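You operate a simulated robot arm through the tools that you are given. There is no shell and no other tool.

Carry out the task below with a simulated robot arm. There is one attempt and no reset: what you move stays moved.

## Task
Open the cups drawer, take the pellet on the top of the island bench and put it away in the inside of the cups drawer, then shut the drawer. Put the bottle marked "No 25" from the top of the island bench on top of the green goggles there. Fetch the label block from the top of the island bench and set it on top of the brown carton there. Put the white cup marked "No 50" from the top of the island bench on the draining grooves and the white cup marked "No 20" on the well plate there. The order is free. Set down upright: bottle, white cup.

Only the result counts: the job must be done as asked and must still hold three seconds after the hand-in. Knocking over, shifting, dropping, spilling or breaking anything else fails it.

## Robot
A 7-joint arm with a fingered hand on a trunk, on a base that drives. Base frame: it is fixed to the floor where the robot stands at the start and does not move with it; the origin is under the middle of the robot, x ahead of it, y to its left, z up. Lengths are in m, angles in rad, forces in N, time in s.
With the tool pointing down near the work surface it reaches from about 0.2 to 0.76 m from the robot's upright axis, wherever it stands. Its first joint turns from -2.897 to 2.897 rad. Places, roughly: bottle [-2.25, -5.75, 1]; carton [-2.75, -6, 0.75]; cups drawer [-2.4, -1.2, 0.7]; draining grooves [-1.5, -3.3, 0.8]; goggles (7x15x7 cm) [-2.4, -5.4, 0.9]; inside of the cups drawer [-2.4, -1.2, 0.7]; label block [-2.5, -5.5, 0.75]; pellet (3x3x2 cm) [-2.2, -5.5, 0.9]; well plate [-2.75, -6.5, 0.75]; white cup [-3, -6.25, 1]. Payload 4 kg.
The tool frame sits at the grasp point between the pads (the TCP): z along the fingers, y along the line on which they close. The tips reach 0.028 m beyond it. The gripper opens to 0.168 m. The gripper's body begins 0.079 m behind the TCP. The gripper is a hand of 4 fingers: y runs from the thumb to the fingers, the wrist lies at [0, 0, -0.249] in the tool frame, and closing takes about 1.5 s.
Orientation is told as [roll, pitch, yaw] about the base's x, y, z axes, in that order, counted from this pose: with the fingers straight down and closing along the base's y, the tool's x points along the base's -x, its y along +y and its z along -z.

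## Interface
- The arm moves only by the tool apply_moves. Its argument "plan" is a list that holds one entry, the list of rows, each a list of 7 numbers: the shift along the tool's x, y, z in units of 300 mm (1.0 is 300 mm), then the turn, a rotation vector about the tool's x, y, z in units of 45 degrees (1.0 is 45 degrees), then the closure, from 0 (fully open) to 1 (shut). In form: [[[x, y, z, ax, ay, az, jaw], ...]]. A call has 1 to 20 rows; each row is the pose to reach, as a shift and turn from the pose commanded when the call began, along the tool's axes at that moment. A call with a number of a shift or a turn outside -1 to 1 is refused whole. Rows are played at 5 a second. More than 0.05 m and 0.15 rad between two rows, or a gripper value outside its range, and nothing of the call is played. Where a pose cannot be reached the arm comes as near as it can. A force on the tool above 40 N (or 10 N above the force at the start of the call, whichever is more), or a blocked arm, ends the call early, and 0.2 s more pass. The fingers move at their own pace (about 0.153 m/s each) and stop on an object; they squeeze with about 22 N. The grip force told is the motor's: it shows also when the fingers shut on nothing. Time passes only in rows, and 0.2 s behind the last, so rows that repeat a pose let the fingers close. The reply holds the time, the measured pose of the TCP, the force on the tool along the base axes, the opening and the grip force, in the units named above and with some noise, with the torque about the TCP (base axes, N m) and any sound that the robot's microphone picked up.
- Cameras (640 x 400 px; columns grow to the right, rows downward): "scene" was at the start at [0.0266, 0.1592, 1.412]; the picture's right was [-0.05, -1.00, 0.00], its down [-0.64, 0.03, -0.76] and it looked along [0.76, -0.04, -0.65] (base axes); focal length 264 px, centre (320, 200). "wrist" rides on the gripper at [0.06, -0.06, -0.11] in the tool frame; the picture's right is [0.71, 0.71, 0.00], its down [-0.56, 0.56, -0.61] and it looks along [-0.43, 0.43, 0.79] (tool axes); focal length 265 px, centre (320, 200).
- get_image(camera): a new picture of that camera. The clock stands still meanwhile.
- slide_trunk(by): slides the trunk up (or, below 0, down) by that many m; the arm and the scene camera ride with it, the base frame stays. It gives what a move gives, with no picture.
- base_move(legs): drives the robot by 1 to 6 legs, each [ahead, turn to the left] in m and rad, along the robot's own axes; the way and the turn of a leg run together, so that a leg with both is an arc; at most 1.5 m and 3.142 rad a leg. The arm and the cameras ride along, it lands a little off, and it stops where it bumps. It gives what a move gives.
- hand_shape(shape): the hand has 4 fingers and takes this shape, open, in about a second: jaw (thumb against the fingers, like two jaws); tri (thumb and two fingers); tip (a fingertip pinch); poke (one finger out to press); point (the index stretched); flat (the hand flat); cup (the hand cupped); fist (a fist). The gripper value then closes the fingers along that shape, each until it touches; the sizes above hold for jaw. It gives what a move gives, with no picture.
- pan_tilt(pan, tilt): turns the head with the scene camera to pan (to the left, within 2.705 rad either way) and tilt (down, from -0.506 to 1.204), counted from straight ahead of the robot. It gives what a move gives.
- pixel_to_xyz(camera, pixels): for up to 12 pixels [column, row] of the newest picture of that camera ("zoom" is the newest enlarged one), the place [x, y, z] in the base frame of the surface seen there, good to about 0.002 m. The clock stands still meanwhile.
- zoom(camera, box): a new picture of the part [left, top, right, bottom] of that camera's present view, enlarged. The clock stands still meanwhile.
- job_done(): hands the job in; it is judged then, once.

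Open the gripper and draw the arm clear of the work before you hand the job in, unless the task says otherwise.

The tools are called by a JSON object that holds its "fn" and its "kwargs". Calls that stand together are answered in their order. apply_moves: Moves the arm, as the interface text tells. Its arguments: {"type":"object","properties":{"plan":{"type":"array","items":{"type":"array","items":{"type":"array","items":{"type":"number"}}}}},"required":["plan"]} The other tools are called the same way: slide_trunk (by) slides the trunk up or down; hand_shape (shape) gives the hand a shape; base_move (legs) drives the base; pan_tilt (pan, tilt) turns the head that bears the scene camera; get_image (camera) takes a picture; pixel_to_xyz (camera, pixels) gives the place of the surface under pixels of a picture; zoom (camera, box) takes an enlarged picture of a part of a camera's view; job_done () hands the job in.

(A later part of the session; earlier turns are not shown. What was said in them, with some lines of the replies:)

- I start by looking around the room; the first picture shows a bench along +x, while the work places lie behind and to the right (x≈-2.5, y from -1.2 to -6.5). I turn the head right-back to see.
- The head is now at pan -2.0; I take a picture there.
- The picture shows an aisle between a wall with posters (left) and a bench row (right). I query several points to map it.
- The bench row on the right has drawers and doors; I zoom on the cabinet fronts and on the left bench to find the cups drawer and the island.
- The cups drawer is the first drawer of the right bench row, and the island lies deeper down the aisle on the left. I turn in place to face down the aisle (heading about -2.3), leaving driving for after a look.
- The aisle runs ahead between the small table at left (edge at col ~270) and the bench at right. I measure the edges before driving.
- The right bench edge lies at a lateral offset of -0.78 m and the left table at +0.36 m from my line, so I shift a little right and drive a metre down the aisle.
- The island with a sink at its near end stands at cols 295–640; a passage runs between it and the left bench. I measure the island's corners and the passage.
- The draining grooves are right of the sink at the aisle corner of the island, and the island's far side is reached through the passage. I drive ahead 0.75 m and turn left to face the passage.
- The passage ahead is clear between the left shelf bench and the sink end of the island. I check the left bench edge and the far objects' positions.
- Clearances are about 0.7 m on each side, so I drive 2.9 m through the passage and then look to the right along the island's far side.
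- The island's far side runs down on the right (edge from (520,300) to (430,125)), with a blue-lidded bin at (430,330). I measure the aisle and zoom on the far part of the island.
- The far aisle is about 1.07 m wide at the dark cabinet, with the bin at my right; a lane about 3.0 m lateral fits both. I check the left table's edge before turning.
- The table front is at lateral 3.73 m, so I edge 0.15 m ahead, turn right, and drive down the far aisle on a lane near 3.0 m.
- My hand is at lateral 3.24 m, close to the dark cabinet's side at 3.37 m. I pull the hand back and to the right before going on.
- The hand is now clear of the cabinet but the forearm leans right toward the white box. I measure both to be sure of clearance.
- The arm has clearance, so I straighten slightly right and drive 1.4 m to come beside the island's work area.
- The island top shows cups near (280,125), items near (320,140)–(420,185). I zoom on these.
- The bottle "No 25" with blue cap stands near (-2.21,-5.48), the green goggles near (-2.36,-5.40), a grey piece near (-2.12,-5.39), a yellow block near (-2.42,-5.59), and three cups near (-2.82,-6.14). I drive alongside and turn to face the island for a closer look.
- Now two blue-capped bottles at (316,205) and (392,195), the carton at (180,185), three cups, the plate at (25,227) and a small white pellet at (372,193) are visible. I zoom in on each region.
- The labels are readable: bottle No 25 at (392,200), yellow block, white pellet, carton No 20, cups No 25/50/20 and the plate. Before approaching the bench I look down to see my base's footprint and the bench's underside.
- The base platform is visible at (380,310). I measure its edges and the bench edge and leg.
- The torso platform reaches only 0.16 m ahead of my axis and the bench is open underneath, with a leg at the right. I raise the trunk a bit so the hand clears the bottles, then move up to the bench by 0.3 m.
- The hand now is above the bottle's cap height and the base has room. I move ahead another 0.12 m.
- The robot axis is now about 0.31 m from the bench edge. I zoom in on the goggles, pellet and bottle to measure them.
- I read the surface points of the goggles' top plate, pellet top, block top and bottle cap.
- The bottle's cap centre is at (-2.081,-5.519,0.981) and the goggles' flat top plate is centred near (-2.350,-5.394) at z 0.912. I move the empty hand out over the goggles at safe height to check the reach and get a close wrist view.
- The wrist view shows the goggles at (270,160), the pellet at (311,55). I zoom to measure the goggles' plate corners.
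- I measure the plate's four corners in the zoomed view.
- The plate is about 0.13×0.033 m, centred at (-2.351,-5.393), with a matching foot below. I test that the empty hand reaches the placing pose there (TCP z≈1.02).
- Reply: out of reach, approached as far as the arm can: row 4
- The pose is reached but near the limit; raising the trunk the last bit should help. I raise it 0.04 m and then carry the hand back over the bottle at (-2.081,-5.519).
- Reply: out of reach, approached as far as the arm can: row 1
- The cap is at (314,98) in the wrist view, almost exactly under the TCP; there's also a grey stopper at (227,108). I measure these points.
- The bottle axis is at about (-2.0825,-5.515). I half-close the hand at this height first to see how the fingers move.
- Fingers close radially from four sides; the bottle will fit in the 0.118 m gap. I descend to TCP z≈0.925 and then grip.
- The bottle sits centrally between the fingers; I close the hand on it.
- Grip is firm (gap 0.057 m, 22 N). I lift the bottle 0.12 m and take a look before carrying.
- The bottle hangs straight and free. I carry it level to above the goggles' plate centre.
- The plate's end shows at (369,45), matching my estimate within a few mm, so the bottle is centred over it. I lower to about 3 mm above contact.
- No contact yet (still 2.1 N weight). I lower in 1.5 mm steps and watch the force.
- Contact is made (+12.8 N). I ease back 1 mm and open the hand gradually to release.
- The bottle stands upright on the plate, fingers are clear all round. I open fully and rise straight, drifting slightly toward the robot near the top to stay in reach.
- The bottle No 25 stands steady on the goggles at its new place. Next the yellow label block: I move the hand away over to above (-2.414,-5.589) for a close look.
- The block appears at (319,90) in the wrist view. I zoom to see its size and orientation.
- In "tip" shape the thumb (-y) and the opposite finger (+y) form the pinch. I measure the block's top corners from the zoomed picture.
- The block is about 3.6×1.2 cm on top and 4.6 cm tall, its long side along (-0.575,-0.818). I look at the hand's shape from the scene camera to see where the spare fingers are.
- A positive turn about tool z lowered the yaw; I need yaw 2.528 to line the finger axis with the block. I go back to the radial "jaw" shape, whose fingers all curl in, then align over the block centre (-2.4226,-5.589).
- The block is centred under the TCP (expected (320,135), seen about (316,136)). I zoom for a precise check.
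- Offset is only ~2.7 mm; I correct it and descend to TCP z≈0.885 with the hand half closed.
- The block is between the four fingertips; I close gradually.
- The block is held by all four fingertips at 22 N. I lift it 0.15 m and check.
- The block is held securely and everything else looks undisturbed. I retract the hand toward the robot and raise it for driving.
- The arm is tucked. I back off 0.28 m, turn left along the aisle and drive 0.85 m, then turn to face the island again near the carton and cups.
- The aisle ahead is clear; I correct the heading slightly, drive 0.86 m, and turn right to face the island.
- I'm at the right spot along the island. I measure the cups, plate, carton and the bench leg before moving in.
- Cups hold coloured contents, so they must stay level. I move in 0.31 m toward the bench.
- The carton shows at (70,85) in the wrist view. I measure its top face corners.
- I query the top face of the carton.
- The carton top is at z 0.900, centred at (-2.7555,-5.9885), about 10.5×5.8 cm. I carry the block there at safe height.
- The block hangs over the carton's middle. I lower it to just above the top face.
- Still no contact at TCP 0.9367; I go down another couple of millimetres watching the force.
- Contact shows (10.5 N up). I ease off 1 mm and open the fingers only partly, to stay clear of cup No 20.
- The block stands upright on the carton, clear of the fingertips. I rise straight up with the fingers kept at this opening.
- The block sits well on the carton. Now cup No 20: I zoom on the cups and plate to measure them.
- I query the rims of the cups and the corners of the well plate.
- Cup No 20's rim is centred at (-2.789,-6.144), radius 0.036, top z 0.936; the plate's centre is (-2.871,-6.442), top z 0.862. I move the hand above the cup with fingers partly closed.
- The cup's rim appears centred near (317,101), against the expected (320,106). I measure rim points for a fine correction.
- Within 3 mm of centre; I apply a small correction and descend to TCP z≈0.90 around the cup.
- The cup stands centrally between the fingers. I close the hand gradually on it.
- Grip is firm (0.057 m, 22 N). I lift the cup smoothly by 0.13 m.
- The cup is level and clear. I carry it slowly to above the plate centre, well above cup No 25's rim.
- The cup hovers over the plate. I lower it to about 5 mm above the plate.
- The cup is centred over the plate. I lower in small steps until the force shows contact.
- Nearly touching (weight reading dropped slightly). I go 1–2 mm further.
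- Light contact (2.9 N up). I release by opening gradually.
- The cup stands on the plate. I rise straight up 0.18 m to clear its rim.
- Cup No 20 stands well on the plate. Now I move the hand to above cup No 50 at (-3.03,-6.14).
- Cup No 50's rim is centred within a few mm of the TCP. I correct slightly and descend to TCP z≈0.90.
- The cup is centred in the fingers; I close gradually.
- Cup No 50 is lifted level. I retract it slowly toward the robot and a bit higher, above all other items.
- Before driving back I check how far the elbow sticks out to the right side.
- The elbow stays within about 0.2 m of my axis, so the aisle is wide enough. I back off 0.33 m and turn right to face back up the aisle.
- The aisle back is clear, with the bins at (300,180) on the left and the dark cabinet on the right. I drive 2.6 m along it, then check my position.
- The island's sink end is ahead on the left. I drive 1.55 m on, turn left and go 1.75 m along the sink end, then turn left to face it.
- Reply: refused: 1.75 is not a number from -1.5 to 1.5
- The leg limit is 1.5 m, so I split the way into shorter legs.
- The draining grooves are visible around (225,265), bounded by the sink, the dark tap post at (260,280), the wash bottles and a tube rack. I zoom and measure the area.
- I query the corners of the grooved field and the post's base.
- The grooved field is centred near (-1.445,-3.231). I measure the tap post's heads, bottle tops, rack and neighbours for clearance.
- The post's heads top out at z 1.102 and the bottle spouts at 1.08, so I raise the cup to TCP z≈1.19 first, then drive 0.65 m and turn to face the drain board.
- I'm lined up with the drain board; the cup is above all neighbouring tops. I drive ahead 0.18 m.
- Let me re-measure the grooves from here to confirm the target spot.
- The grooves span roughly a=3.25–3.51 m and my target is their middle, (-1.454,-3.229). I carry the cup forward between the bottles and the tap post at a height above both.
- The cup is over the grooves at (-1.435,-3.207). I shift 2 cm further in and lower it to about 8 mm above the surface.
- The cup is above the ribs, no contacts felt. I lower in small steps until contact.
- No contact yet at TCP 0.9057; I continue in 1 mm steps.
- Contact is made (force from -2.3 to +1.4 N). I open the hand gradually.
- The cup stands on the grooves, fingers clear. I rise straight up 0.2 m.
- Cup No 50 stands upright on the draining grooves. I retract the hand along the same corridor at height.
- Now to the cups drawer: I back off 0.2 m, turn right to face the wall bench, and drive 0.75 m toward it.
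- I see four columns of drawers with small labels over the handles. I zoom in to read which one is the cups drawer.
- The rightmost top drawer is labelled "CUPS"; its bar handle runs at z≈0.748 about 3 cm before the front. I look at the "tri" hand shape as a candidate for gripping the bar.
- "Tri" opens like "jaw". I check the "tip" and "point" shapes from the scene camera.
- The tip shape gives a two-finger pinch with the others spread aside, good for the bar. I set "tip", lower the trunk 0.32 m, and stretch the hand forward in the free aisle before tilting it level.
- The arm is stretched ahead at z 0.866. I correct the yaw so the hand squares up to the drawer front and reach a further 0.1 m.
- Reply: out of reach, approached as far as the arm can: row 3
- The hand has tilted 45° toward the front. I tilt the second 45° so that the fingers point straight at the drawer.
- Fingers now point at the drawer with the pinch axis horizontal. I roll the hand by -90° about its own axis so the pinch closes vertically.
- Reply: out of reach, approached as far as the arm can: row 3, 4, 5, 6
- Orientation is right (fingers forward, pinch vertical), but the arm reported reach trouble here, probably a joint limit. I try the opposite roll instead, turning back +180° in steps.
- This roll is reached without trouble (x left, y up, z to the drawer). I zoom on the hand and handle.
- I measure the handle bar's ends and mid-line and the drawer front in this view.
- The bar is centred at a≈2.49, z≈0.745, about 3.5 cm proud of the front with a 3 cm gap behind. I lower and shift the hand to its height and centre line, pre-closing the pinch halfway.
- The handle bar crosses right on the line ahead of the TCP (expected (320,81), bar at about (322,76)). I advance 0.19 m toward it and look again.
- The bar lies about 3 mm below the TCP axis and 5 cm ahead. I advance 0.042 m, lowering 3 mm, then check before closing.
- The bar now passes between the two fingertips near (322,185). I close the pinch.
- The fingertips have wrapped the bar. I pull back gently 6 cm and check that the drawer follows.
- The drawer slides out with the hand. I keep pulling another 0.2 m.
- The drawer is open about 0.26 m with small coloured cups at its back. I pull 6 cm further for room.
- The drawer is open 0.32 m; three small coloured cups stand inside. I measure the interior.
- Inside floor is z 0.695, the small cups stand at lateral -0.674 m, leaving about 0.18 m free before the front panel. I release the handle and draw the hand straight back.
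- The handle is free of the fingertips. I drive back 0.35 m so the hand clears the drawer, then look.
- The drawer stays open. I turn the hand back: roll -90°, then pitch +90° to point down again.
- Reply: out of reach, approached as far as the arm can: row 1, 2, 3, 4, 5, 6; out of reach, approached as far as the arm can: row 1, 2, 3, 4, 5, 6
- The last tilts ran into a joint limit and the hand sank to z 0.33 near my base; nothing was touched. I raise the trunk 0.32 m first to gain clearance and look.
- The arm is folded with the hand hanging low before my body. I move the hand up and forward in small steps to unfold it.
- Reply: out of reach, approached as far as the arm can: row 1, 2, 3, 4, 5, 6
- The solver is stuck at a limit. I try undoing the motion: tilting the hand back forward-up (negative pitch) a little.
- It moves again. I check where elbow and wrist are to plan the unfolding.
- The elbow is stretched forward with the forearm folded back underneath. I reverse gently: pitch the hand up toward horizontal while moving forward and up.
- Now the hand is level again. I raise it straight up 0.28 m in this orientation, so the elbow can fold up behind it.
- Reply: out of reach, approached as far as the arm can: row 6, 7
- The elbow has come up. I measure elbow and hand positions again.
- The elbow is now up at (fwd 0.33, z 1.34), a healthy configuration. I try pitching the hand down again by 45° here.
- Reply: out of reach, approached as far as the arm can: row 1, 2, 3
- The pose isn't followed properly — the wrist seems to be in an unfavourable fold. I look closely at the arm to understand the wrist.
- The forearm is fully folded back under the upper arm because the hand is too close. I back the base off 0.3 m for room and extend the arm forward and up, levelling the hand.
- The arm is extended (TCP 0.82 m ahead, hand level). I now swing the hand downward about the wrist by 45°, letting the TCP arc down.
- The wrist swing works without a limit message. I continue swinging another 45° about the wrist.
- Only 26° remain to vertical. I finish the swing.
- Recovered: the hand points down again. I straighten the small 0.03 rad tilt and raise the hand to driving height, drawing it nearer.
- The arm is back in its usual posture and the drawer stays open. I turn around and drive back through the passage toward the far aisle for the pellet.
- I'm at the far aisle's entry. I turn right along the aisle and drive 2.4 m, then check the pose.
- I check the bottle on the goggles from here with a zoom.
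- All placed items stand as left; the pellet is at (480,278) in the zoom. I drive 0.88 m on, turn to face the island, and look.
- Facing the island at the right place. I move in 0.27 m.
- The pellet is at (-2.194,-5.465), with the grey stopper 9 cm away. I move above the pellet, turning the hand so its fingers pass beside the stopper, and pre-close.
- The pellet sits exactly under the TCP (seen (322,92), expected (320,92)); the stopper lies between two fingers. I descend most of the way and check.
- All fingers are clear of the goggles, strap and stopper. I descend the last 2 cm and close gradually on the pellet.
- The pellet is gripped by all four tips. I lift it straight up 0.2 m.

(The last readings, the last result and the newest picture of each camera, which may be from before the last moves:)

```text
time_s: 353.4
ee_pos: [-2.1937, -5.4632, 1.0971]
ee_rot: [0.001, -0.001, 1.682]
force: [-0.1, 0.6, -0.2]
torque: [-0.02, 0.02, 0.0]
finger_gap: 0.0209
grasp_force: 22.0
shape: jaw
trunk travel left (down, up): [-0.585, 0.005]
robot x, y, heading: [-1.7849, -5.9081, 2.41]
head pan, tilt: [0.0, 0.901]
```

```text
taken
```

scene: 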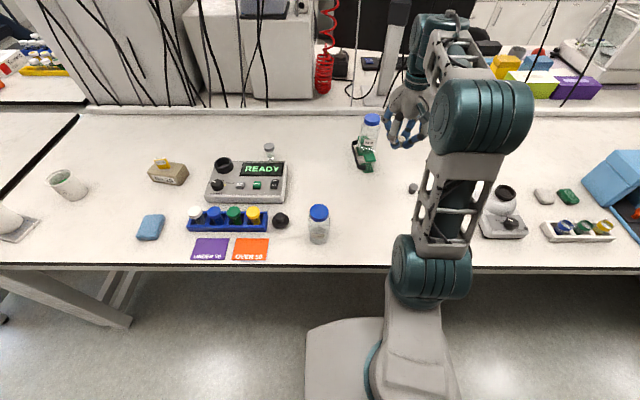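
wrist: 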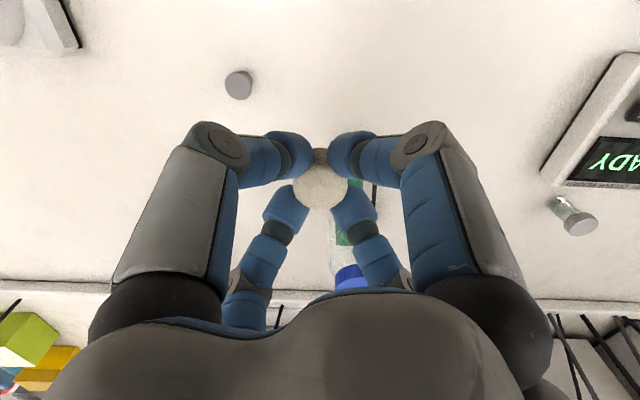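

The pellet is up and all else is undisturbed. I retract the hand toward the robot, turning it back to its usual yaw.

{"fn": "apply_moves", "kwargs": {"plan": [[[0.117, -0.061, -0.01, 0, 0, -0.14, 1], [0.234, -0.122, -0.02, 0, 0, -0.28, 1], [0.351, -0.183, -0.02, 0, 0, -0.42, 1], [0.468, -0.244, -0.02, 0, 0, -0.56, 1], [0.585, -0.305, -0.02, 0, 0, -0.7, 1], [0.701, -0.366, -0.02, 0, 0, -0.84, 1], [0.701, -0.366, -0.02, 0, 0, -0.84, 1]]]}}

{"fn": "get_image", "kwargs": {"camera": "wrist"}}

{"fn": "zoom", "kwargs": {"camera": "scene", "box": [330, 90, 460, 220]}}

```text
time_s: 355.0
ee_pos: [-2.0617, -5.6607, 1.1057]
ee_rot: [-0.002, -0.003, 2.341]
force: [-0.3, 0.5, -0.6]
torque: [0.01, 0.02, -0.02]
finger_gap: 0.0211
grasp_force: 22.0
shape: jaw
trunk travel left (down, up): [-0.585, 0.005]
robot x, y, heading: [-1.7837, -5.9078, 2.414]
head pan, tilt: [0.0, 0.901]
```

```text
taken
```

wrist: 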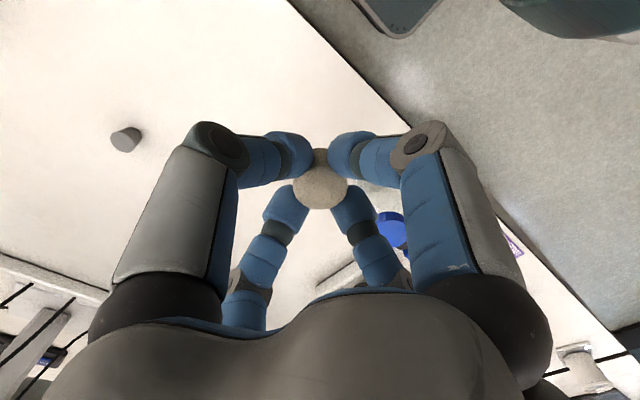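

```text
3.08 times, centred on (395, 155) of scene
```

zoom: 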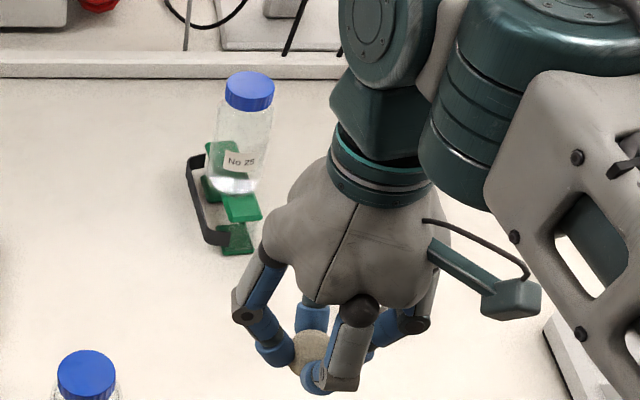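

Now I take the pellet to the drawer: back off 0.3 m and turn right up the aisle.

{"fn": "base_move", "kwargs": {"legs": [[-0.31, 0], [0, -1.59]]}}

```text
time_s: 361.0
ee_pos: [-1.2964, -5.8418, 1.106]
ee_rot: [0.0, 0.0, 0.768]
force: [-0.4, 0.5, -0.6]
torque: [0.01, -0.02, 0.01]
finger_gap: 0.021
grasp_force: 21.8
shape: jaw
trunk travel left (down, up): [-0.585, 0.005]
robot x, y, heading: [-1.5418, -6.1229, 0.842]
head pan, tilt: [0.0, 0.901]
```

Heading is 0.842, nearly along the aisle. I correct slightly and drive 3.05 m back to the passage.

{"fn": "base_move", "kwargs": {"legs": [[0, -0.02], [1.5, 0], [1.5, 0]]}}

{"fn": "pan_tilt", "kwargs": {"pan": 0.6, "tilt": 0.5}}

{"fn": "get_image", "kwargs": {"camera": "scene"}}

```text
time_s: 375.8
ee_pos: [0.7384, -3.6275, 1.1058]
ee_rot: [-0.003, -0.002, 0.765]
force: [0.6, -0.4, -1.0]
torque: [0.04, -0.01, 0.01]
finger_gap: 0.021
grasp_force: 22.0
shape: jaw
trunk travel left (down, up): [-0.585, 0.005]
robot x, y, heading: [0.4883, -3.9039, 0.838]
head pan, tilt: [0.0, 0.901]
```

```text
time_s: 376.8
ee_pos: [0.7405, -3.6256, 1.1065]
ee_rot: [-0.002, -0.001, 0.765]
force: [-0.3, 0.8, 0.0]
torque: [0.02, 0.01, 0.02]
finger_gap: 0.0211
grasp_force: 21.7
shape: jaw
trunk travel left (down, up): [-0.585, 0.005]
robot x, y, heading: [0.4906, -3.9068, 0.838]
head pan, tilt: [0.6, 0.499]
```

```text
taken
```

scene: 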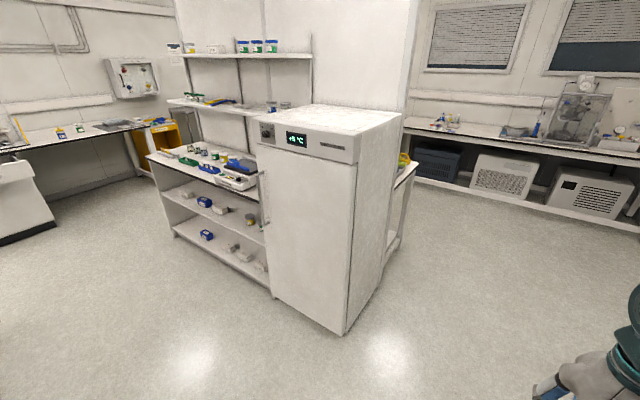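

I'm at the passage entrance. I go 0.06 m on, turn left and drive 2.4 m toward the drawer.

{"fn": "base_move", "kwargs": {"legs": [[0.06, 0], [0, 1.57], [1.3, 0], [1.0, 0]]}}

{"fn": "pan_tilt", "kwargs": {"pan": 0.0, "tilt": 0.7}}

{"fn": "get_image", "kwargs": {"camera": "scene"}}

```text
time_s: 392.3
ee_pos: [-1.4625, -2.1441, 1.1066]
ee_rot: [-0.002, -0.002, 2.375]
force: [-0.9, 0.3, 0.4]
torque: [0.02, 0.01, 0.0]
finger_gap: 0.0208
grasp_force: 21.7
shape: jaw
trunk travel left (down, up): [-0.585, 0.005]
robot x, y, heading: [-1.1763, -2.3832, 2.449]
head pan, tilt: [0.6, 0.499]
```

```text
time_s: 393.3
ee_pos: [-1.4629, -2.1437, 1.1056]
ee_rot: [-0.002, -0.002, 2.373]
force: [-0.7, -0.2, -1.3]
torque: [0.0, 0.01, 0.0]
finger_gap: 0.021
grasp_force: 21.9
shape: jaw
trunk travel left (down, up): [-0.585, 0.005]
robot x, y, heading: [-1.1737, -2.3833, 2.452]
head pan, tilt: [0.0, 0.7]
```

```text
taken
```

scene: 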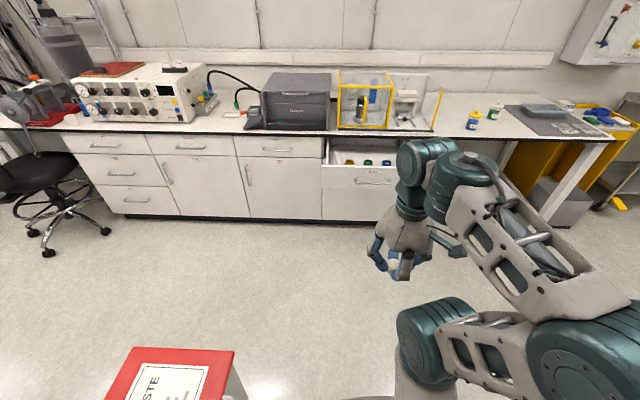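

The open drawer is ahead. I lower the trunk 0.17 m for reaching inside and drive up to it with a small course correction.

{"fn": "slide_trunk", "kwargs": {"by": -0.17}}

{"fn": "base_move", "kwargs": {"legs": [[0, -0.12], [0.62, 0], [0, 0.07]]}}

{"fn": "pan_tilt", "kwargs": {"pan": 0.0, "tilt": 0.95}}

{"fn": "get_image", "kwargs": {"camera": "scene"}}

```text
time_s: 395.3
ee_pos: [-1.4624, -2.145, 0.9371]
ee_rot: [-0.001, -0.001, 2.373]
force: [-0.6, 0.0, -0.3]
torque: [0.04, 0.01, 0.0]
finger_gap: 0.0209
grasp_force: 22.0
shape: jaw
trunk travel left (down, up): [-0.415, 0.175]
robot x, y, heading: [-1.1765, -2.3841, 2.45]
head pan, tilt: [0.0, 0.7]
```

```text
time_s: 399.8
ee_pos: [-1.8697, -1.6807, 0.9361]
ee_rot: [-0.002, -0.001, 2.32]
force: [0.1, 0.4, -0.3]
torque: [-0.01, 0.0, 0.01]
finger_gap: 0.021
grasp_force: 22.3
shape: jaw
trunk travel left (down, up): [-0.415, 0.175]
robot x, y, heading: [-1.5958, -1.9322, 2.395]
head pan, tilt: [0.0, 0.7]
```

```text
time_s: 400.5
ee_pos: [-1.8699, -1.6818, 0.9363]
ee_rot: [-0.003, -0.002, 2.32]
force: [0.3, 0.4, 0.4]
torque: [0.02, 0.0, 0.01]
finger_gap: 0.021
grasp_force: 21.8
shape: jaw
trunk travel left (down, up): [-0.415, 0.175]
robot x, y, heading: [-1.596, -1.9348, 2.395]
head pan, tilt: [0.0, 0.949]
```

```text
taken
```

scene: 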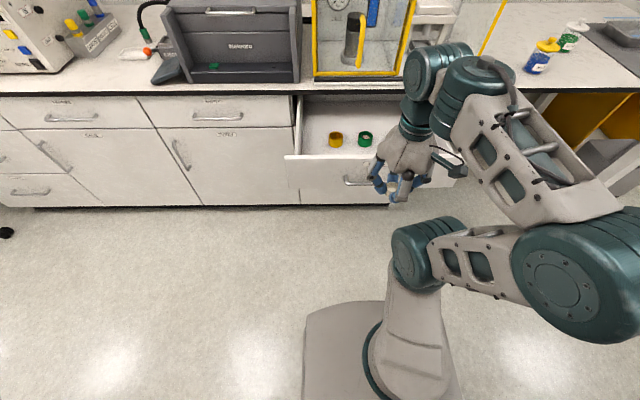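

I'm in front of the drawer. I zoom in and re-measure the interior and the small cups.

{"fn": "zoom", "kwargs": {"camera": "scene", "box": [270, 80, 480, 220]}}

{"fn": "pixel_to_xyz", "kwargs": {"camera": "scene", "pixels": [[336, 139], [365, 139], [330, 115], [350, 150], [315, 150], [350, 160], [330, 168], [300, 152], [350, 185], [320, 130], [345, 147], [310, 157]]}}

```text
2.86 times, centred on (375, 150) of scene
```

zoom: 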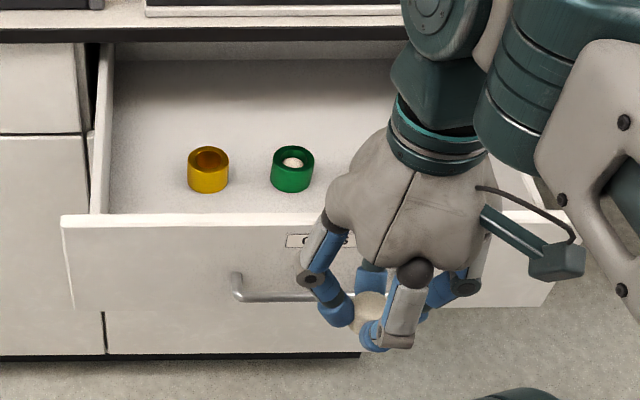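

```text
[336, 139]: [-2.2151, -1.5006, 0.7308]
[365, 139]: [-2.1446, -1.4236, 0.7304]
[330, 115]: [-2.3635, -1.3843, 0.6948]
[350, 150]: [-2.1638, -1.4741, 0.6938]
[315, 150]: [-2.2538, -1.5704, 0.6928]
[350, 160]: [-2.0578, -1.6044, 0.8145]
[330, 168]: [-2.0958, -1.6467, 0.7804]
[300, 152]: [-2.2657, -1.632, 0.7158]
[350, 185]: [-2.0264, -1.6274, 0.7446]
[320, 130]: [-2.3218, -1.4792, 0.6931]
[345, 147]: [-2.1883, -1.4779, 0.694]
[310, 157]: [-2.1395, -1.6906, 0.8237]
```

The small cups stand at lateral -0.654 m; a free spot is between them and the front panel at about (-2.127,-1.508). I carry the pellet over the panel to that spot at z≈0.91.

{"fn": "apply_moves", "kwargs": {"plan": [[[-0.14, 0.033, 0, 0, 0, 0, 1], [-0.28, 0.066, 0, 0, 0, 0, 1], [-0.42, 0.099, 0, 0, 0, 0, 1], [-0.56, 0.132, 0, 0, 0, 0, 1], [-0.7, 0.165, 0.02, 0, 0, 0, 1], [-0.84, 0.198, 0.06, 0, 0, 0, 1], [-0.96, 0.225, 0.1, 0, 0, 0, 1], [-1.0, 0.231, 0.12, 0, 0, 0, 1], [-1.0, 0.231, 0.12, 0, 0, 0, 1]]]}}

{"fn": "get_image", "kwargs": {"camera": "wrist"}}

{"fn": "get_image", "kwargs": {"camera": "scene"}}

```text
time_s: 402.5
ee_pos: [-2.1239, -1.5076, 0.9008]
ee_rot: [-0.002, -0.002, 2.32]
force: [-0.8, 0.3, 0.9]
torque: [0.02, -0.02, 0.03]
finger_gap: 0.0212
grasp_force: 22.0
shape: jaw
trunk travel left (down, up): [-0.415, 0.175]
robot x, y, heading: [-1.598, -1.9367, 2.395]
head pan, tilt: [0.0, 0.949]
```

```text
taken
```

wrist: 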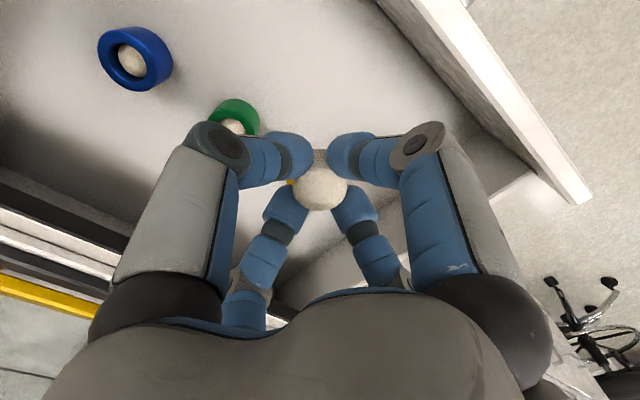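

```text
taken
```

scene: 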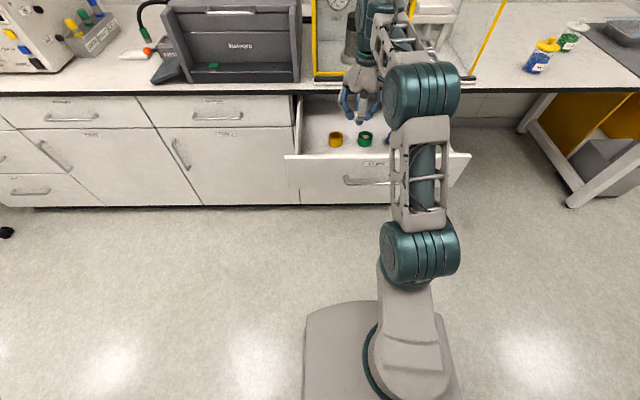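

The spot below is free: cups blue, green and yellow are all off to the far side. I lower the pellet to about 8 mm above the drawer floor.

{"fn": "apply_moves", "kwargs": {"plan": [[[-0.005, 0.005, 0.1, 0, 0, 0, 1], [-0.005, 0.005, 0.2, 0, 0, 0, 1], [-0.005, 0.005, 0.3, 0, 0, 0, 1], [-0.005, 0.005, 0.4, 0, 0, 0, 1], [-0.005, 0.005, 0.49, 0, 0, 0, 1], [-0.005, 0.005, 0.545, 0, 0, 0, 1], [-0.005, 0.005, 0.55, 0, 0, 0, 1]]]}}

{"fn": "get_image", "kwargs": {"camera": "wrist"}}

{"fn": "zoom", "kwargs": {"camera": "scene", "box": [270, 50, 480, 220]}}

```text
time_s: 404.1
ee_pos: [-2.1275, -1.5076, 0.7337]
ee_rot: [-0.003, -0.002, 2.319]
force: [-0.7, 0.7, -0.7]
torque: [0.01, -0.01, 0.0]
finger_gap: 0.0207
grasp_force: 21.7
shape: jaw
trunk travel left (down, up): [-0.415, 0.175]
robot x, y, heading: [-1.5959, -1.933, 2.392]
head pan, tilt: [0.0, 0.949]
```

```text
taken
```

wrist: 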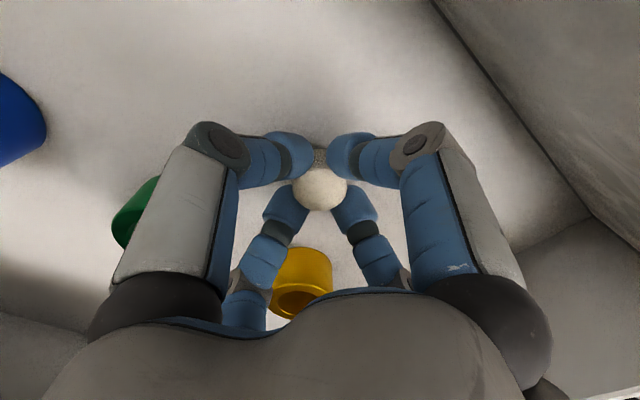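

```text
2.35 times, centred on (375, 135) of scene
```

zoom: 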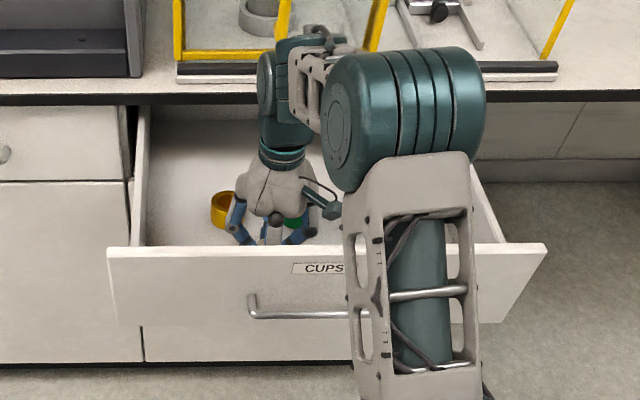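

The pellet hangs just above the drawer floor, clear of the cups. I lower in small steps to contact.

{"fn": "apply_moves", "kwargs": {"plan": [[[0, 0, 0.007, 0, 0, 0, 1], [0, 0, 0.014, 0, 0, 0, 1], [0, 0, 0.018, 0, 0, 0, 1], [0, 0, 0.018, 0, 0, 0, 1]]]}}

```text
time_s: 405.1
ee_pos: [-2.1282, -1.5073, 0.7301]
ee_rot: [-0.002, -0.003, 2.319]
force: [-0.3, 0.8, -0.7]
torque: [-0.03, 0.01, -0.01]
finger_gap: 0.021
grasp_force: 22.4
shape: jaw
trunk travel left (down, up): [-0.415, 0.175]
robot x, y, heading: [-1.5962, -1.9342, 2.391]
head pan, tilt: [0.0, 0.949]
```

No contact yet at TCP 0.730; I continue in roughly 1 mm steps.

{"fn": "apply_moves", "kwargs": {"plan": [[[0, 0, 0.004, 0, 0, 0, 1], [0, 0, 0.008, 0, 0, 0, 1], [0, 0, 0.011, 0, 0, 0, 1]]]}}

```text
time_s: 405.9
ee_pos: [-2.1271, -1.5078, 0.7273]
ee_rot: [-0.001, -0.001, 2.321]
force: [-0.9, 0.0, -0.3]
torque: [0.01, 0.04, -0.02]
finger_gap: 0.0213
grasp_force: 22.1
shape: jaw
trunk travel left (down, up): [-0.415, 0.175]
robot x, y, heading: [-1.5956, -1.9325, 2.392]
head pan, tilt: [0.0, 0.949]
```

Still free at 0.7273; a bit further in small steps.

{"fn": "apply_moves", "kwargs": {"plan": [[[0, 0, 0.004, 0, 0, 0, 1], [0, 0, 0.008, 0, 0, 0, 1], [0, 0, 0.008, 0, 0, 0, 1]]]}}

```text
time_s: 406.7
ee_pos: [-2.1263, -1.5071, 0.7257]
ee_rot: [0.0, -0.005, 2.319]
force: [0.1, -0.2, 7.6]
torque: [0.04, 0.13, 0.0]
finger_gap: 0.021
grasp_force: 21.8
shape: jaw
trunk travel left (down, up): [-0.415, 0.175]
robot x, y, heading: [-1.5939, -1.9337, 2.395]
head pan, tilt: [0.0, 0.949]
```

Contact (7.6 N). I ease off a little and open the fingertips just enough to free the pellet.

{"fn": "apply_moves", "kwargs": {"plan": [[[0, 0, -0.002, 0, 0, 0, 0.85], [0, 0, -0.002, 0, 0, 0, 0.8], [0, 0, -0.002, 0, 0, 0, 0.76], [0, 0, -0.002, 0, 0, 0, 0.72], [0, 0, -0.002, 0, 0, 0, 0.7], [0, 0, -0.002, 0, 0, 0, 0.7]]]}}

{"fn": "get_image", "kwargs": {"camera": "wrist"}}

```text
time_s: 408.1
ee_pos: [-2.1284, -1.5059, 0.725]
ee_rot: [-0.001, -0.001, 2.319]
force: [0.6, 0.2, 0.1]
torque: [0.0, -0.03, 0.0]
finger_gap: 0.05
grasp_force: 0.0
shape: jaw
trunk travel left (down, up): [-0.415, 0.175]
robot x, y, heading: [-1.5966, -1.9335, 2.396]
head pan, tilt: [0.0, 0.949]
```

```text
taken
```

wrist: 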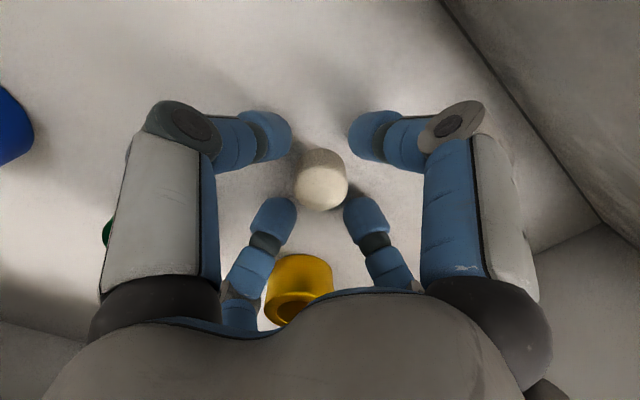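

The pellet rests on the drawer floor, free of the fingertips. I rise straight up 0.18 m.

{"fn": "apply_moves", "kwargs": {"plan": [[[0, 0, -0.05, 0, 0, 0, 0.69], [0, 0, -0.12, 0, 0, 0, 0.68], [0, 0, -0.22, 0, 0, 0, 0.68], [0, 0, -0.34, 0, 0, 0, 0.68], [0, 0, -0.46, 0, 0, 0, 0.68], [0, 0, -0.58, 0, 0, 0, 0.68], [0, 0, -0.62, 0, 0, 0, 0.68]]]}}

{"fn": "get_image", "kwargs": {"camera": "wrist"}}

{"fn": "zoom", "kwargs": {"camera": "scene", "box": [270, 50, 480, 220]}}

```text
time_s: 409.7
ee_pos: [-2.1263, -1.5093, 0.9114]
ee_rot: [-0.002, -0.002, 2.319]
force: [0.1, -0.9, 0.4]
torque: [0.0, -0.02, 0.0]
finger_gap: 0.0535
grasp_force: 0.1
shape: jaw
trunk travel left (down, up): [-0.415, 0.175]
robot x, y, heading: [-1.5962, -1.936, 2.395]
head pan, tilt: [0.0, 0.949]
```

```text
taken
```

wrist: 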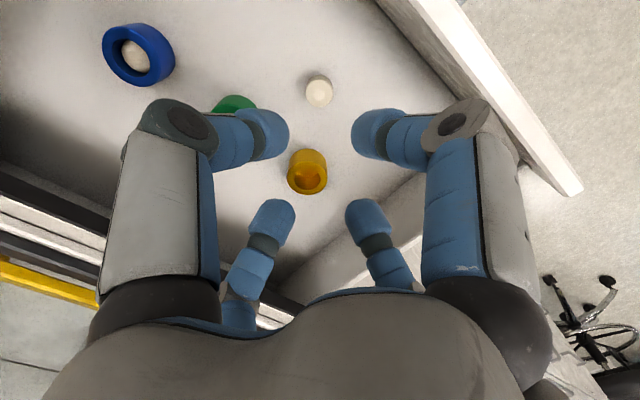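

```text
2.35 times, centred on (375, 135) of scene
```

zoom: 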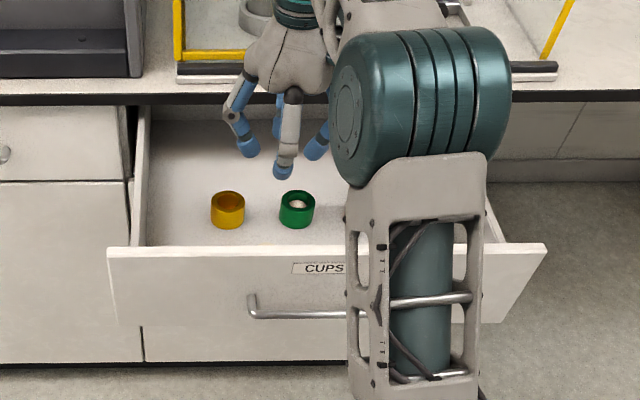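

The pellet lies in the drawer ahead of the cups. I draw the hand back over the front panel toward the robot.

{"fn": "apply_moves", "kwargs": {"plan": [[[0.12, 0, 0, 0, 0, 0, 0.68], [0.26, 0, 0, 0, 0, 0, 0.68], [0.4, 0, 0, 0, 0, 0, 0.68], [0.54, 0, 0, 0, 0, 0, 0.8], [0.68, 0, 0, 0, 0, 0, 0.9], [0.82, 0, 0, 0, 0, 0, 1], [0.95, 0, 0, 0, 0, 0, 1], [1.0, 0, 0, 0, 0, 0, 1]]]}}

{"fn": "base_move", "kwargs": {"legs": [[-0.1, 0]]}}

{"fn": "get_image", "kwargs": {"camera": "scene"}}

```text
time_s: 411.5
ee_pos: [-1.9231, -1.7283, 0.9104]
ee_rot: [-0.002, -0.001, 2.319]
force: [-0.9, 0.0, 0.7]
torque: [0.0, 0.02, -0.01]
finger_gap: 0.0
grasp_force: 22.3
shape: jaw
trunk travel left (down, up): [-0.415, 0.175]
robot x, y, heading: [-1.5971, -1.9343, 2.391]
head pan, tilt: [0.0, 0.949]
```

```text
time_s: 412.7
ee_pos: [-1.8519, -1.7942, 0.911]
ee_rot: [-0.001, -0.001, 2.317]
force: [-0.8, 0.2, 0.1]
torque: [-0.03, -0.02, 0.01]
finger_gap: 0.0
grasp_force: 21.9
shape: jaw
trunk travel left (down, up): [-0.415, 0.175]
robot x, y, heading: [-1.5276, -2.0042, 2.397]
head pan, tilt: [0.0, 0.949]
```

```text
taken
```

scene: 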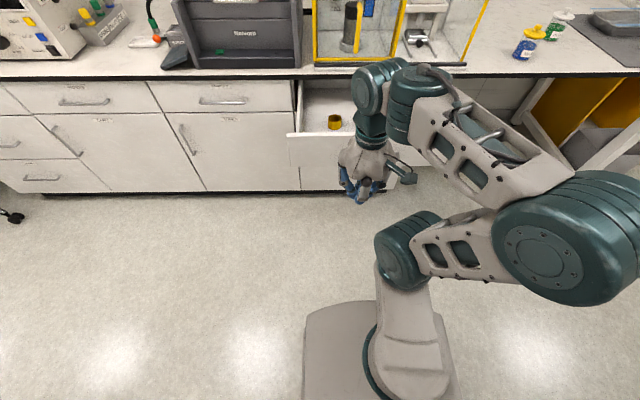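

The fist of closed fingers will push the front. I back off another 0.12 m, and centre the hand on the drawer (0.08 m right), squared to the front.

{"fn": "base_move", "kwargs": {"legs": [[-0.12, 0]]}}

{"fn": "apply_moves", "kwargs": {"plan": [[[-0.08, -0.07, 0, 0, 0, -0.05, 1], [-0.16, -0.14, 0, 0, 0, -0.113, 1], [-0.24, -0.21, 0, 0, 0, -0.113, 1], [-0.32, -0.26, 0, 0, 0, -0.113, 1], [-0.32, -0.26, 0, 0, 0, -0.113, 1]]]}}

```text
time_s: 413.9
ee_pos: [-1.7642, -1.8761, 0.9093]
ee_rot: [-0.002, -0.001, 2.318]
force: [-0.6, -0.2, 0.1]
torque: [0.02, 0.01, -0.02]
finger_gap: 0.0001
grasp_force: 22.0
shape: jaw
trunk travel left (down, up): [-0.415, 0.175]
robot x, y, heading: [-1.436, -2.081, 2.394]
head pan, tilt: [0.0, 0.949]
```

```text
time_s: 415.1
ee_pos: [-1.7708, -1.7543, 0.9104]
ee_rot: [-0.001, -0.001, 2.41]
force: [-0.1, 0.0, 0.5]
torque: [0.03, 0.0, 0.0]
finger_gap: 0.0
grasp_force: 21.5
shape: jaw
trunk travel left (down, up): [-0.415, 0.175]
robot x, y, heading: [-1.4353, -2.082, 2.397]
head pan, tilt: [0.0, 0.949]
```

The hand is centred at a=2.488 and squared. I pitch it forward about the wrist by 45°.

{"fn": "apply_moves", "kwargs": {"plan": [[[-0.116, 0, -0.008, 0, -0.178, 0, 1], [-0.229, 0, -0.032, 0, -0.357, 0, 1], [-0.338, 0, -0.072, 0, -0.535, 0, 1], [-0.441, 0, -0.127, 0, -0.713, 0, 1], [-0.535, 0, -0.195, 0, -0.891, 0, 1], [-0.587, 0, -0.243, 0, -1.0, 0, 1]]]}}

{"fn": "apply_moves", "kwargs": {"plan": [[[-0.116, 0, -0.008, 0, -0.178, 0, 1], [-0.229, 0, -0.032, 0, -0.357, 0, 1]]]}}

{"fn": "get_image", "kwargs": {"camera": "scene"}}

```text
time_s: 416.5
ee_pos: [-1.9038, -1.6335, 0.9836]
ee_rot: [-0.001, -0.789, 2.41]
force: [0.4, 0.2, -1.4]
torque: [0.01, -0.04, 0.0]
finger_gap: 0.0
grasp_force: 21.8
shape: jaw
trunk travel left (down, up): [-0.415, 0.175]
robot x, y, heading: [-1.4368, -2.0828, 2.397]
head pan, tilt: [0.0, 0.949]
```

```text
time_s: 417.1
ee_pos: [-1.9347, -1.6042, 1.0378]
ee_rot: [-0.004, -1.069, 2.413]
force: [0.6, 0.3, -0.2]
torque: [0.01, 0.02, 0.03]
finger_gap: 0.0001
grasp_force: 21.6
shape: jaw
trunk travel left (down, up): [-0.415, 0.175]
robot x, y, heading: [-1.4349, -2.084, 2.398]
head pan, tilt: [0.0, 0.949]
```

```text
taken
```

scene: 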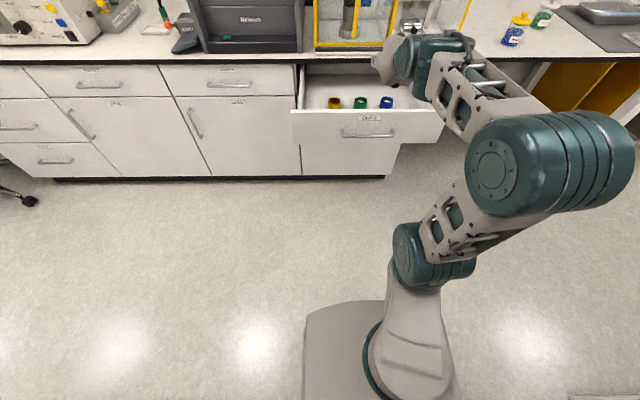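

The hand tilts forward 61° with fingertips leading, ahead of the panel. I lower the trunk 0.235 m so the tips face the panel above the handle.

{"fn": "slide_trunk", "kwargs": {"by": -0.235}}

{"fn": "get_image", "kwargs": {"camera": "scene"}}

{"fn": "get_image", "kwargs": {"camera": "wrist"}}

```text
time_s: 419.6
ee_pos: [-1.9346, -1.6056, 0.8018]
ee_rot: [-0.001, -1.068, 2.411]
force: [-0.7, 0.4, 0.7]
torque: [0.0, -0.01, -0.03]
finger_gap: 0.0001
grasp_force: 21.6
shape: jaw
trunk travel left (down, up): [-0.18, 0.41]
robot x, y, heading: [-1.4386, -2.083, 2.393]
head pan, tilt: [0.0, 0.949]
```

```text
taken
```

scene: 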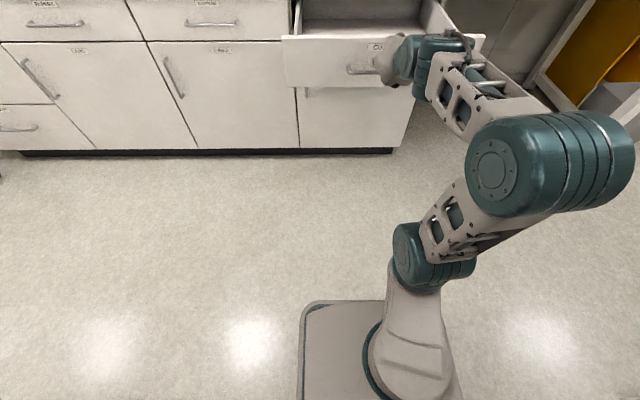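

```text
taken
```

wrist: 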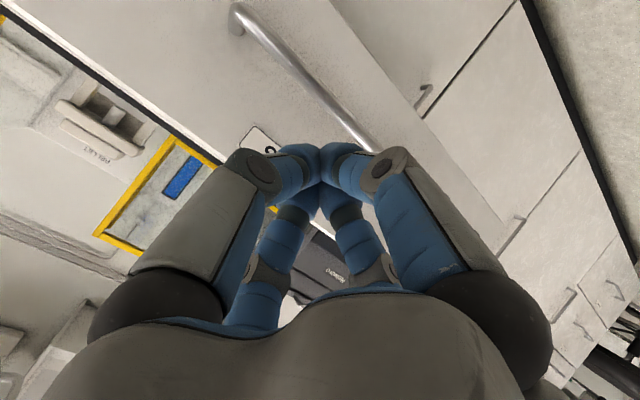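

The fingertip bundle faces the panel just above the handle. I push forward 0.1 m with the arm.

{"fn": "apply_moves", "kwargs": {"plan": [[[-0.032, 0, 0.058, 0, 0, 0, 1], [-0.064, 0, 0.117, 0, 0, 0, 1], [-0.096, 0, 0.175, 0, 0, 0, 1], [-0.128, 0, 0.234, 0, 0, 0, 1], [-0.161, 0, 0.292, 0, 0, 0, 1]]]}}

{"fn": "get_image", "kwargs": {"camera": "scene"}}

{"fn": "get_image", "kwargs": {"camera": "wrist"}}

```text
time_s: 420.8
ee_pos: [-2.0086, -1.5395, 0.8036]
ee_rot: [-0.002, -1.069, 2.409]
force: [0.2, -0.4, 0.6]
torque: [0.0, 0.04, -0.02]
finger_gap: 0.0
grasp_force: 21.9
shape: jaw
trunk travel left (down, up): [-0.18, 0.41]
robot x, y, heading: [-1.4362, -2.0821, 2.399]
head pan, tilt: [0.0, 0.949]
```

```text
taken
```

scene: 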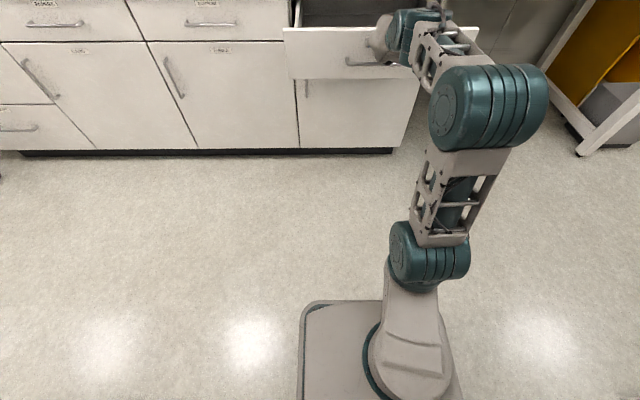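

```text
taken
```

wrist: 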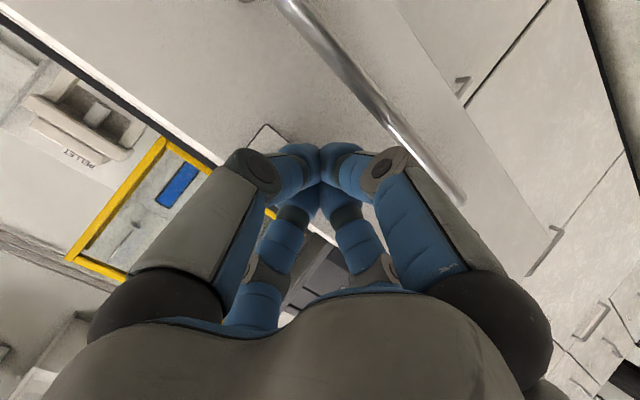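

I check whether the panel is moving by measuring its face and handle.

{"fn": "pixel_to_xyz", "kwargs": {"camera": "scene", "pixels": [[320, 55], [310, 40], [350, 66], [340, 70]]}}

```text
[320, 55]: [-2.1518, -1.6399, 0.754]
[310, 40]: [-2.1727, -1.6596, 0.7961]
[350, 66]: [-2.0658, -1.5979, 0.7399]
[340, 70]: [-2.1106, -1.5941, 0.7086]
```

The panel has moved in (lateral from -0.45 to -0.494), so the push works. I drive the base forward 0.24 m, pushing the drawer further.

{"fn": "base_move", "kwargs": {"legs": [[0.12, 0], [0.11, 0]]}}

{"fn": "get_image", "kwargs": {"camera": "scene"}}

{"fn": "get_image", "kwargs": {"camera": "wrist"}}

```text
time_s: 422.8
ee_pos: [-2.1799, -1.3813, 0.8035]
ee_rot: [-0.001, -1.067, 2.411]
force: [-0.5, -0.1, 0.1]
torque: [-0.01, -0.02, -0.01]
finger_gap: 0.0
grasp_force: 22.2
shape: jaw
trunk travel left (down, up): [-0.18, 0.41]
robot x, y, heading: [-1.6096, -1.9259, 2.399]
head pan, tilt: [0.0, 0.949]
```

```text
taken
```

scene: 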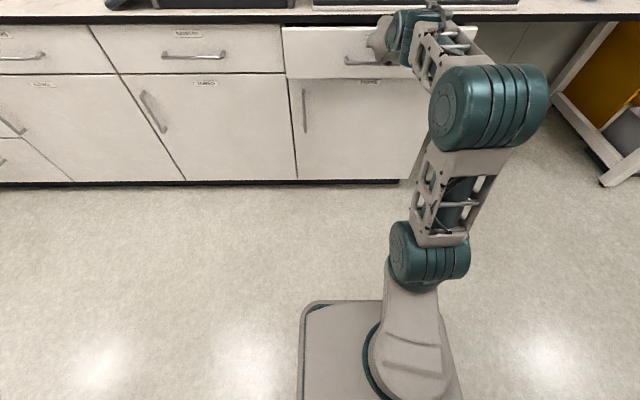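

```text
taken
```

wrist: 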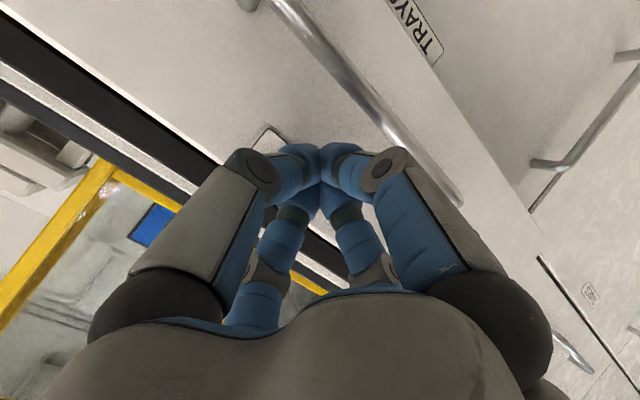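

The drawer is nearly in (panel about 4.6 cm from closed). I push the rest with the arm in 1 cm steps, watching the force.

{"fn": "apply_moves", "kwargs": {"plan": [[[-0.016, 0, 0.029, 0, 0, 0, 1], [-0.032, 0, 0.058, 0, 0, 0, 1], [-0.048, 0, 0.088, 0, 0, 0, 1], [-0.064, 0, 0.117, 0, 0, 0, 1], [-0.068, 0, 0.123, 0, 0, 0, 1]]]}}

{"fn": "apply_moves", "kwargs": {"plan": [[[-0.004, 0, 0.007, 0, 0, 0, 1], [-0.008, 0, 0.015, 0, 0, 0, 1], [-0.012, 0, 0.022, 0, 0, 0, 1], [-0.016, 0, 0.029, 0, 0, 0, 1]]]}}

{"fn": "get_image", "kwargs": {"camera": "scene"}}

```text
time_s: 424.0
ee_pos: [-2.2122, -1.3524, 0.8033]
ee_rot: [-0.003, -1.067, 2.411]
force: [1.0, -0.7, 0.3]
torque: [0.03, -0.01, 0.02]
finger_gap: 0.0004
grasp_force: 22.0
shape: jaw
trunk travel left (down, up): [-0.18, 0.41]
robot x, y, heading: [-1.6085, -1.9249, 2.398]
head pan, tilt: [0.0, 0.949]
```

```text
time_s: 425.0
ee_pos: [-2.2183, -1.3475, 0.8053]
ee_rot: [-0.002, -1.065, 2.411]
force: [14.3, -12.4, 1.1]
torque: [0.07, 0.04, 0.02]
finger_gap: 0.0001
grasp_force: 22.0
shape: jaw
trunk travel left (down, up): [-0.18, 0.41]
robot x, y, heading: [-1.6075, -1.9252, 2.393]
head pan, tilt: [0.0, 0.949]
```

```text
taken
```

scene: 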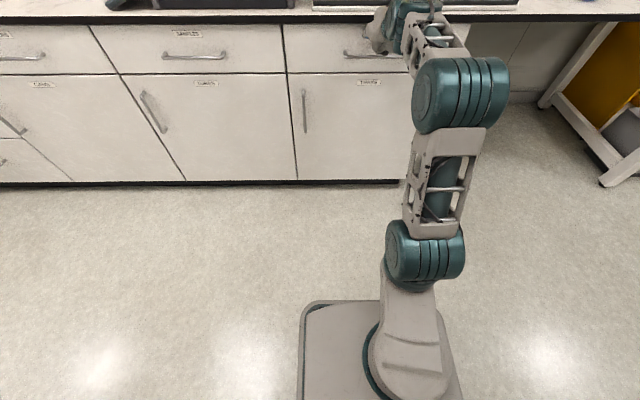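

The force rose to 19 N: the drawer has reached its stop. I verify its face against the neighbouring drawer's.

{"fn": "pixel_to_xyz", "kwargs": {"camera": "scene", "pixels": [[310, 60], [300, 40], [330, 65], [260, 60], [240, 40], [310, 100]]}}

{"fn": "zoom", "kwargs": {"camera": "scene", "box": [230, 0, 450, 130]}}

```text
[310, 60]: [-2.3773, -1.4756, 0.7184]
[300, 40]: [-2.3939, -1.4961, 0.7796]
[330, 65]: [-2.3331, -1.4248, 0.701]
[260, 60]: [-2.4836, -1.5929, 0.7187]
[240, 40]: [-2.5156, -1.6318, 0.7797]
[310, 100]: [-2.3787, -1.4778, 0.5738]
```

```text
2.91 times, centred on (340, 65) of scene
```

zoom: 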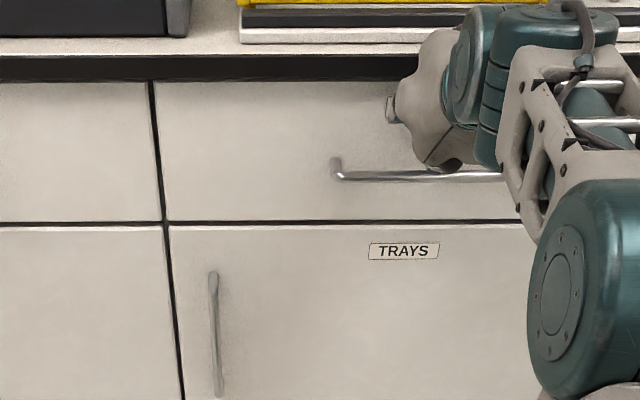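

The CUPS drawer face is flush with its neighbour (both at lateral -0.771), so it is shut. I back off 0.4 m and open the hand.

{"fn": "base_move", "kwargs": {"legs": [[-0.4, 0]]}}

{"fn": "apply_moves", "kwargs": {"plan": [[[0, 0, 0, 0, 0, 0, 0.5], [0, 0, 0, 0, 0, 0, 0], [0, 0, 0, 0, 0, 0, 0], [0, 0, 0, 0, 0, 0, 0], [0, 0, 0, 0, 0, 0, 0]]]}}

{"fn": "pan_tilt", "kwargs": {"pan": 0.0, "tilt": 0.6}}

{"fn": "get_image", "kwargs": {"camera": "scene"}}

```text
time_s: 427.5
ee_pos: [-1.9216, -1.627, 0.8033]
ee_rot: [-0.001, -1.067, 2.417]
force: [-0.1, -0.1, -0.3]
torque: [0.0, 0.0, -0.01]
finger_gap: 0.0
grasp_force: 22.3
shape: jaw
trunk travel left (down, up): [-0.18, 0.41]
robot x, y, heading: [-1.3038, -2.2038, 2.401]
head pan, tilt: [0.0, 0.949]
```

```text
time_s: 428.7
ee_pos: [-1.9215, -1.6269, 0.8042]
ee_rot: [-0.002, -1.067, 2.417]
force: [-0.1, 0.3, -0.2]
torque: [0.01, 0.03, 0.0]
finger_gap: 0.1679
grasp_force: 0.1
shape: jaw
trunk travel left (down, up): [-0.18, 0.41]
robot x, y, heading: [-1.3076, -2.2035, 2.396]
head pan, tilt: [0.0, 0.949]
```

```text
time_s: 429.6
ee_pos: [-1.9211, -1.6272, 0.8049]
ee_rot: [-0.003, -1.066, 2.418]
force: [-0.1, -0.6, -0.1]
torque: [-0.01, 0.02, -0.03]
finger_gap: 0.1679
grasp_force: 0.1
shape: jaw
trunk travel left (down, up): [-0.18, 0.41]
robot x, y, heading: [-1.3068, -2.2, 2.403]
head pan, tilt: [0.0, 0.6]
```

```text
taken
```

scene: 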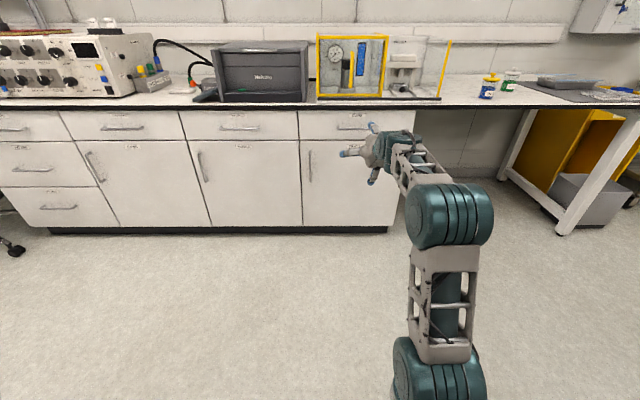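

The drawer is shut and the hand is open and clear. I raise the trunk a bit and turn the head left to verify cup No 50 on the grooves.

{"fn": "slide_trunk", "kwargs": {"by": 0.35}}

{"fn": "pan_tilt", "kwargs": {"pan": 1.7, "tilt": 0.4}}

{"fn": "get_image", "kwargs": {"camera": "scene"}}

```text
time_s: 433.0
ee_pos: [-1.922, -1.6274, 1.1534]
ee_rot: [-0.002, -1.066, 2.417]
force: [-0.3, 0.2, 0.3]
torque: [0.01, 0.05, 0.03]
finger_gap: 0.1677
grasp_force: 0.1
shape: jaw
trunk travel left (down, up): [-0.53, 0.06]
robot x, y, heading: [-1.3049, -2.1981, 2.405]
head pan, tilt: [0.0, 0.6]
```

```text
time_s: 434.7
ee_pos: [-1.9206, -1.6272, 1.1542]
ee_rot: [0.0, -1.069, 2.415]
force: [0.1, -0.9, -1.0]
torque: [0.0, -0.01, -0.02]
finger_gap: 0.1679
grasp_force: 0.1
shape: jaw
trunk travel left (down, up): [-0.53, 0.06]
robot x, y, heading: [-1.3058, -2.2015, 2.4]
head pan, tilt: [1.7, 0.4]
```

```text
taken
```

scene: 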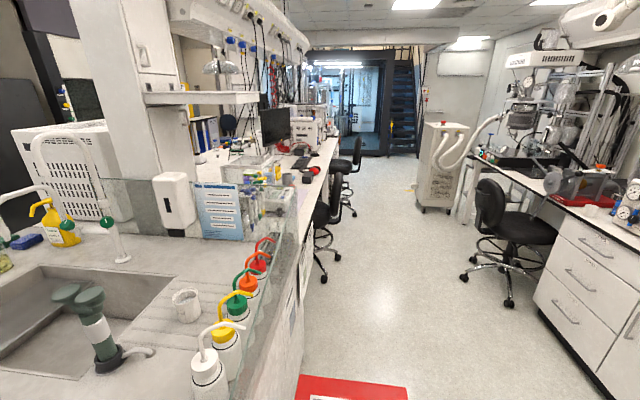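

Cup No 50 stands upright on the grooves at (187,305); bottle, block, cup No 20, pellet and drawer were all checked, and the open hand is clear in the aisle. I hand the job in.

{"fn": "job_done", "kwargs": {}}

```text
The job is handed in.
```

The job is handed in, with all five parts done. I checked each one by camera after placing it; I don't have the judge's result.

- **Cups drawer:** I opened it, set the pellet on the drawer floor in front of the small coloured cups, and pushed it shut. Its front sits flush with the neighbouring drawer.
- **Bottle No 25:** it stands upright on the flat top of the green goggles. It was still steady when I came back for the pellet.
- **Label block:** it stands on top of the brown carton.
- **Cup No 50:** it stands upright on the draining grooves.
- **Cup No 20:** it stands upright on the well plate.

After I released the drawer handle, the arm hit a joint limit and the hand sank low in front of the robot's base. I worked it back to its normal posture; the force readings stayed normal and nothing was touched.

I saw nothing else knocked over or moved. The hand is open and clear of the work.
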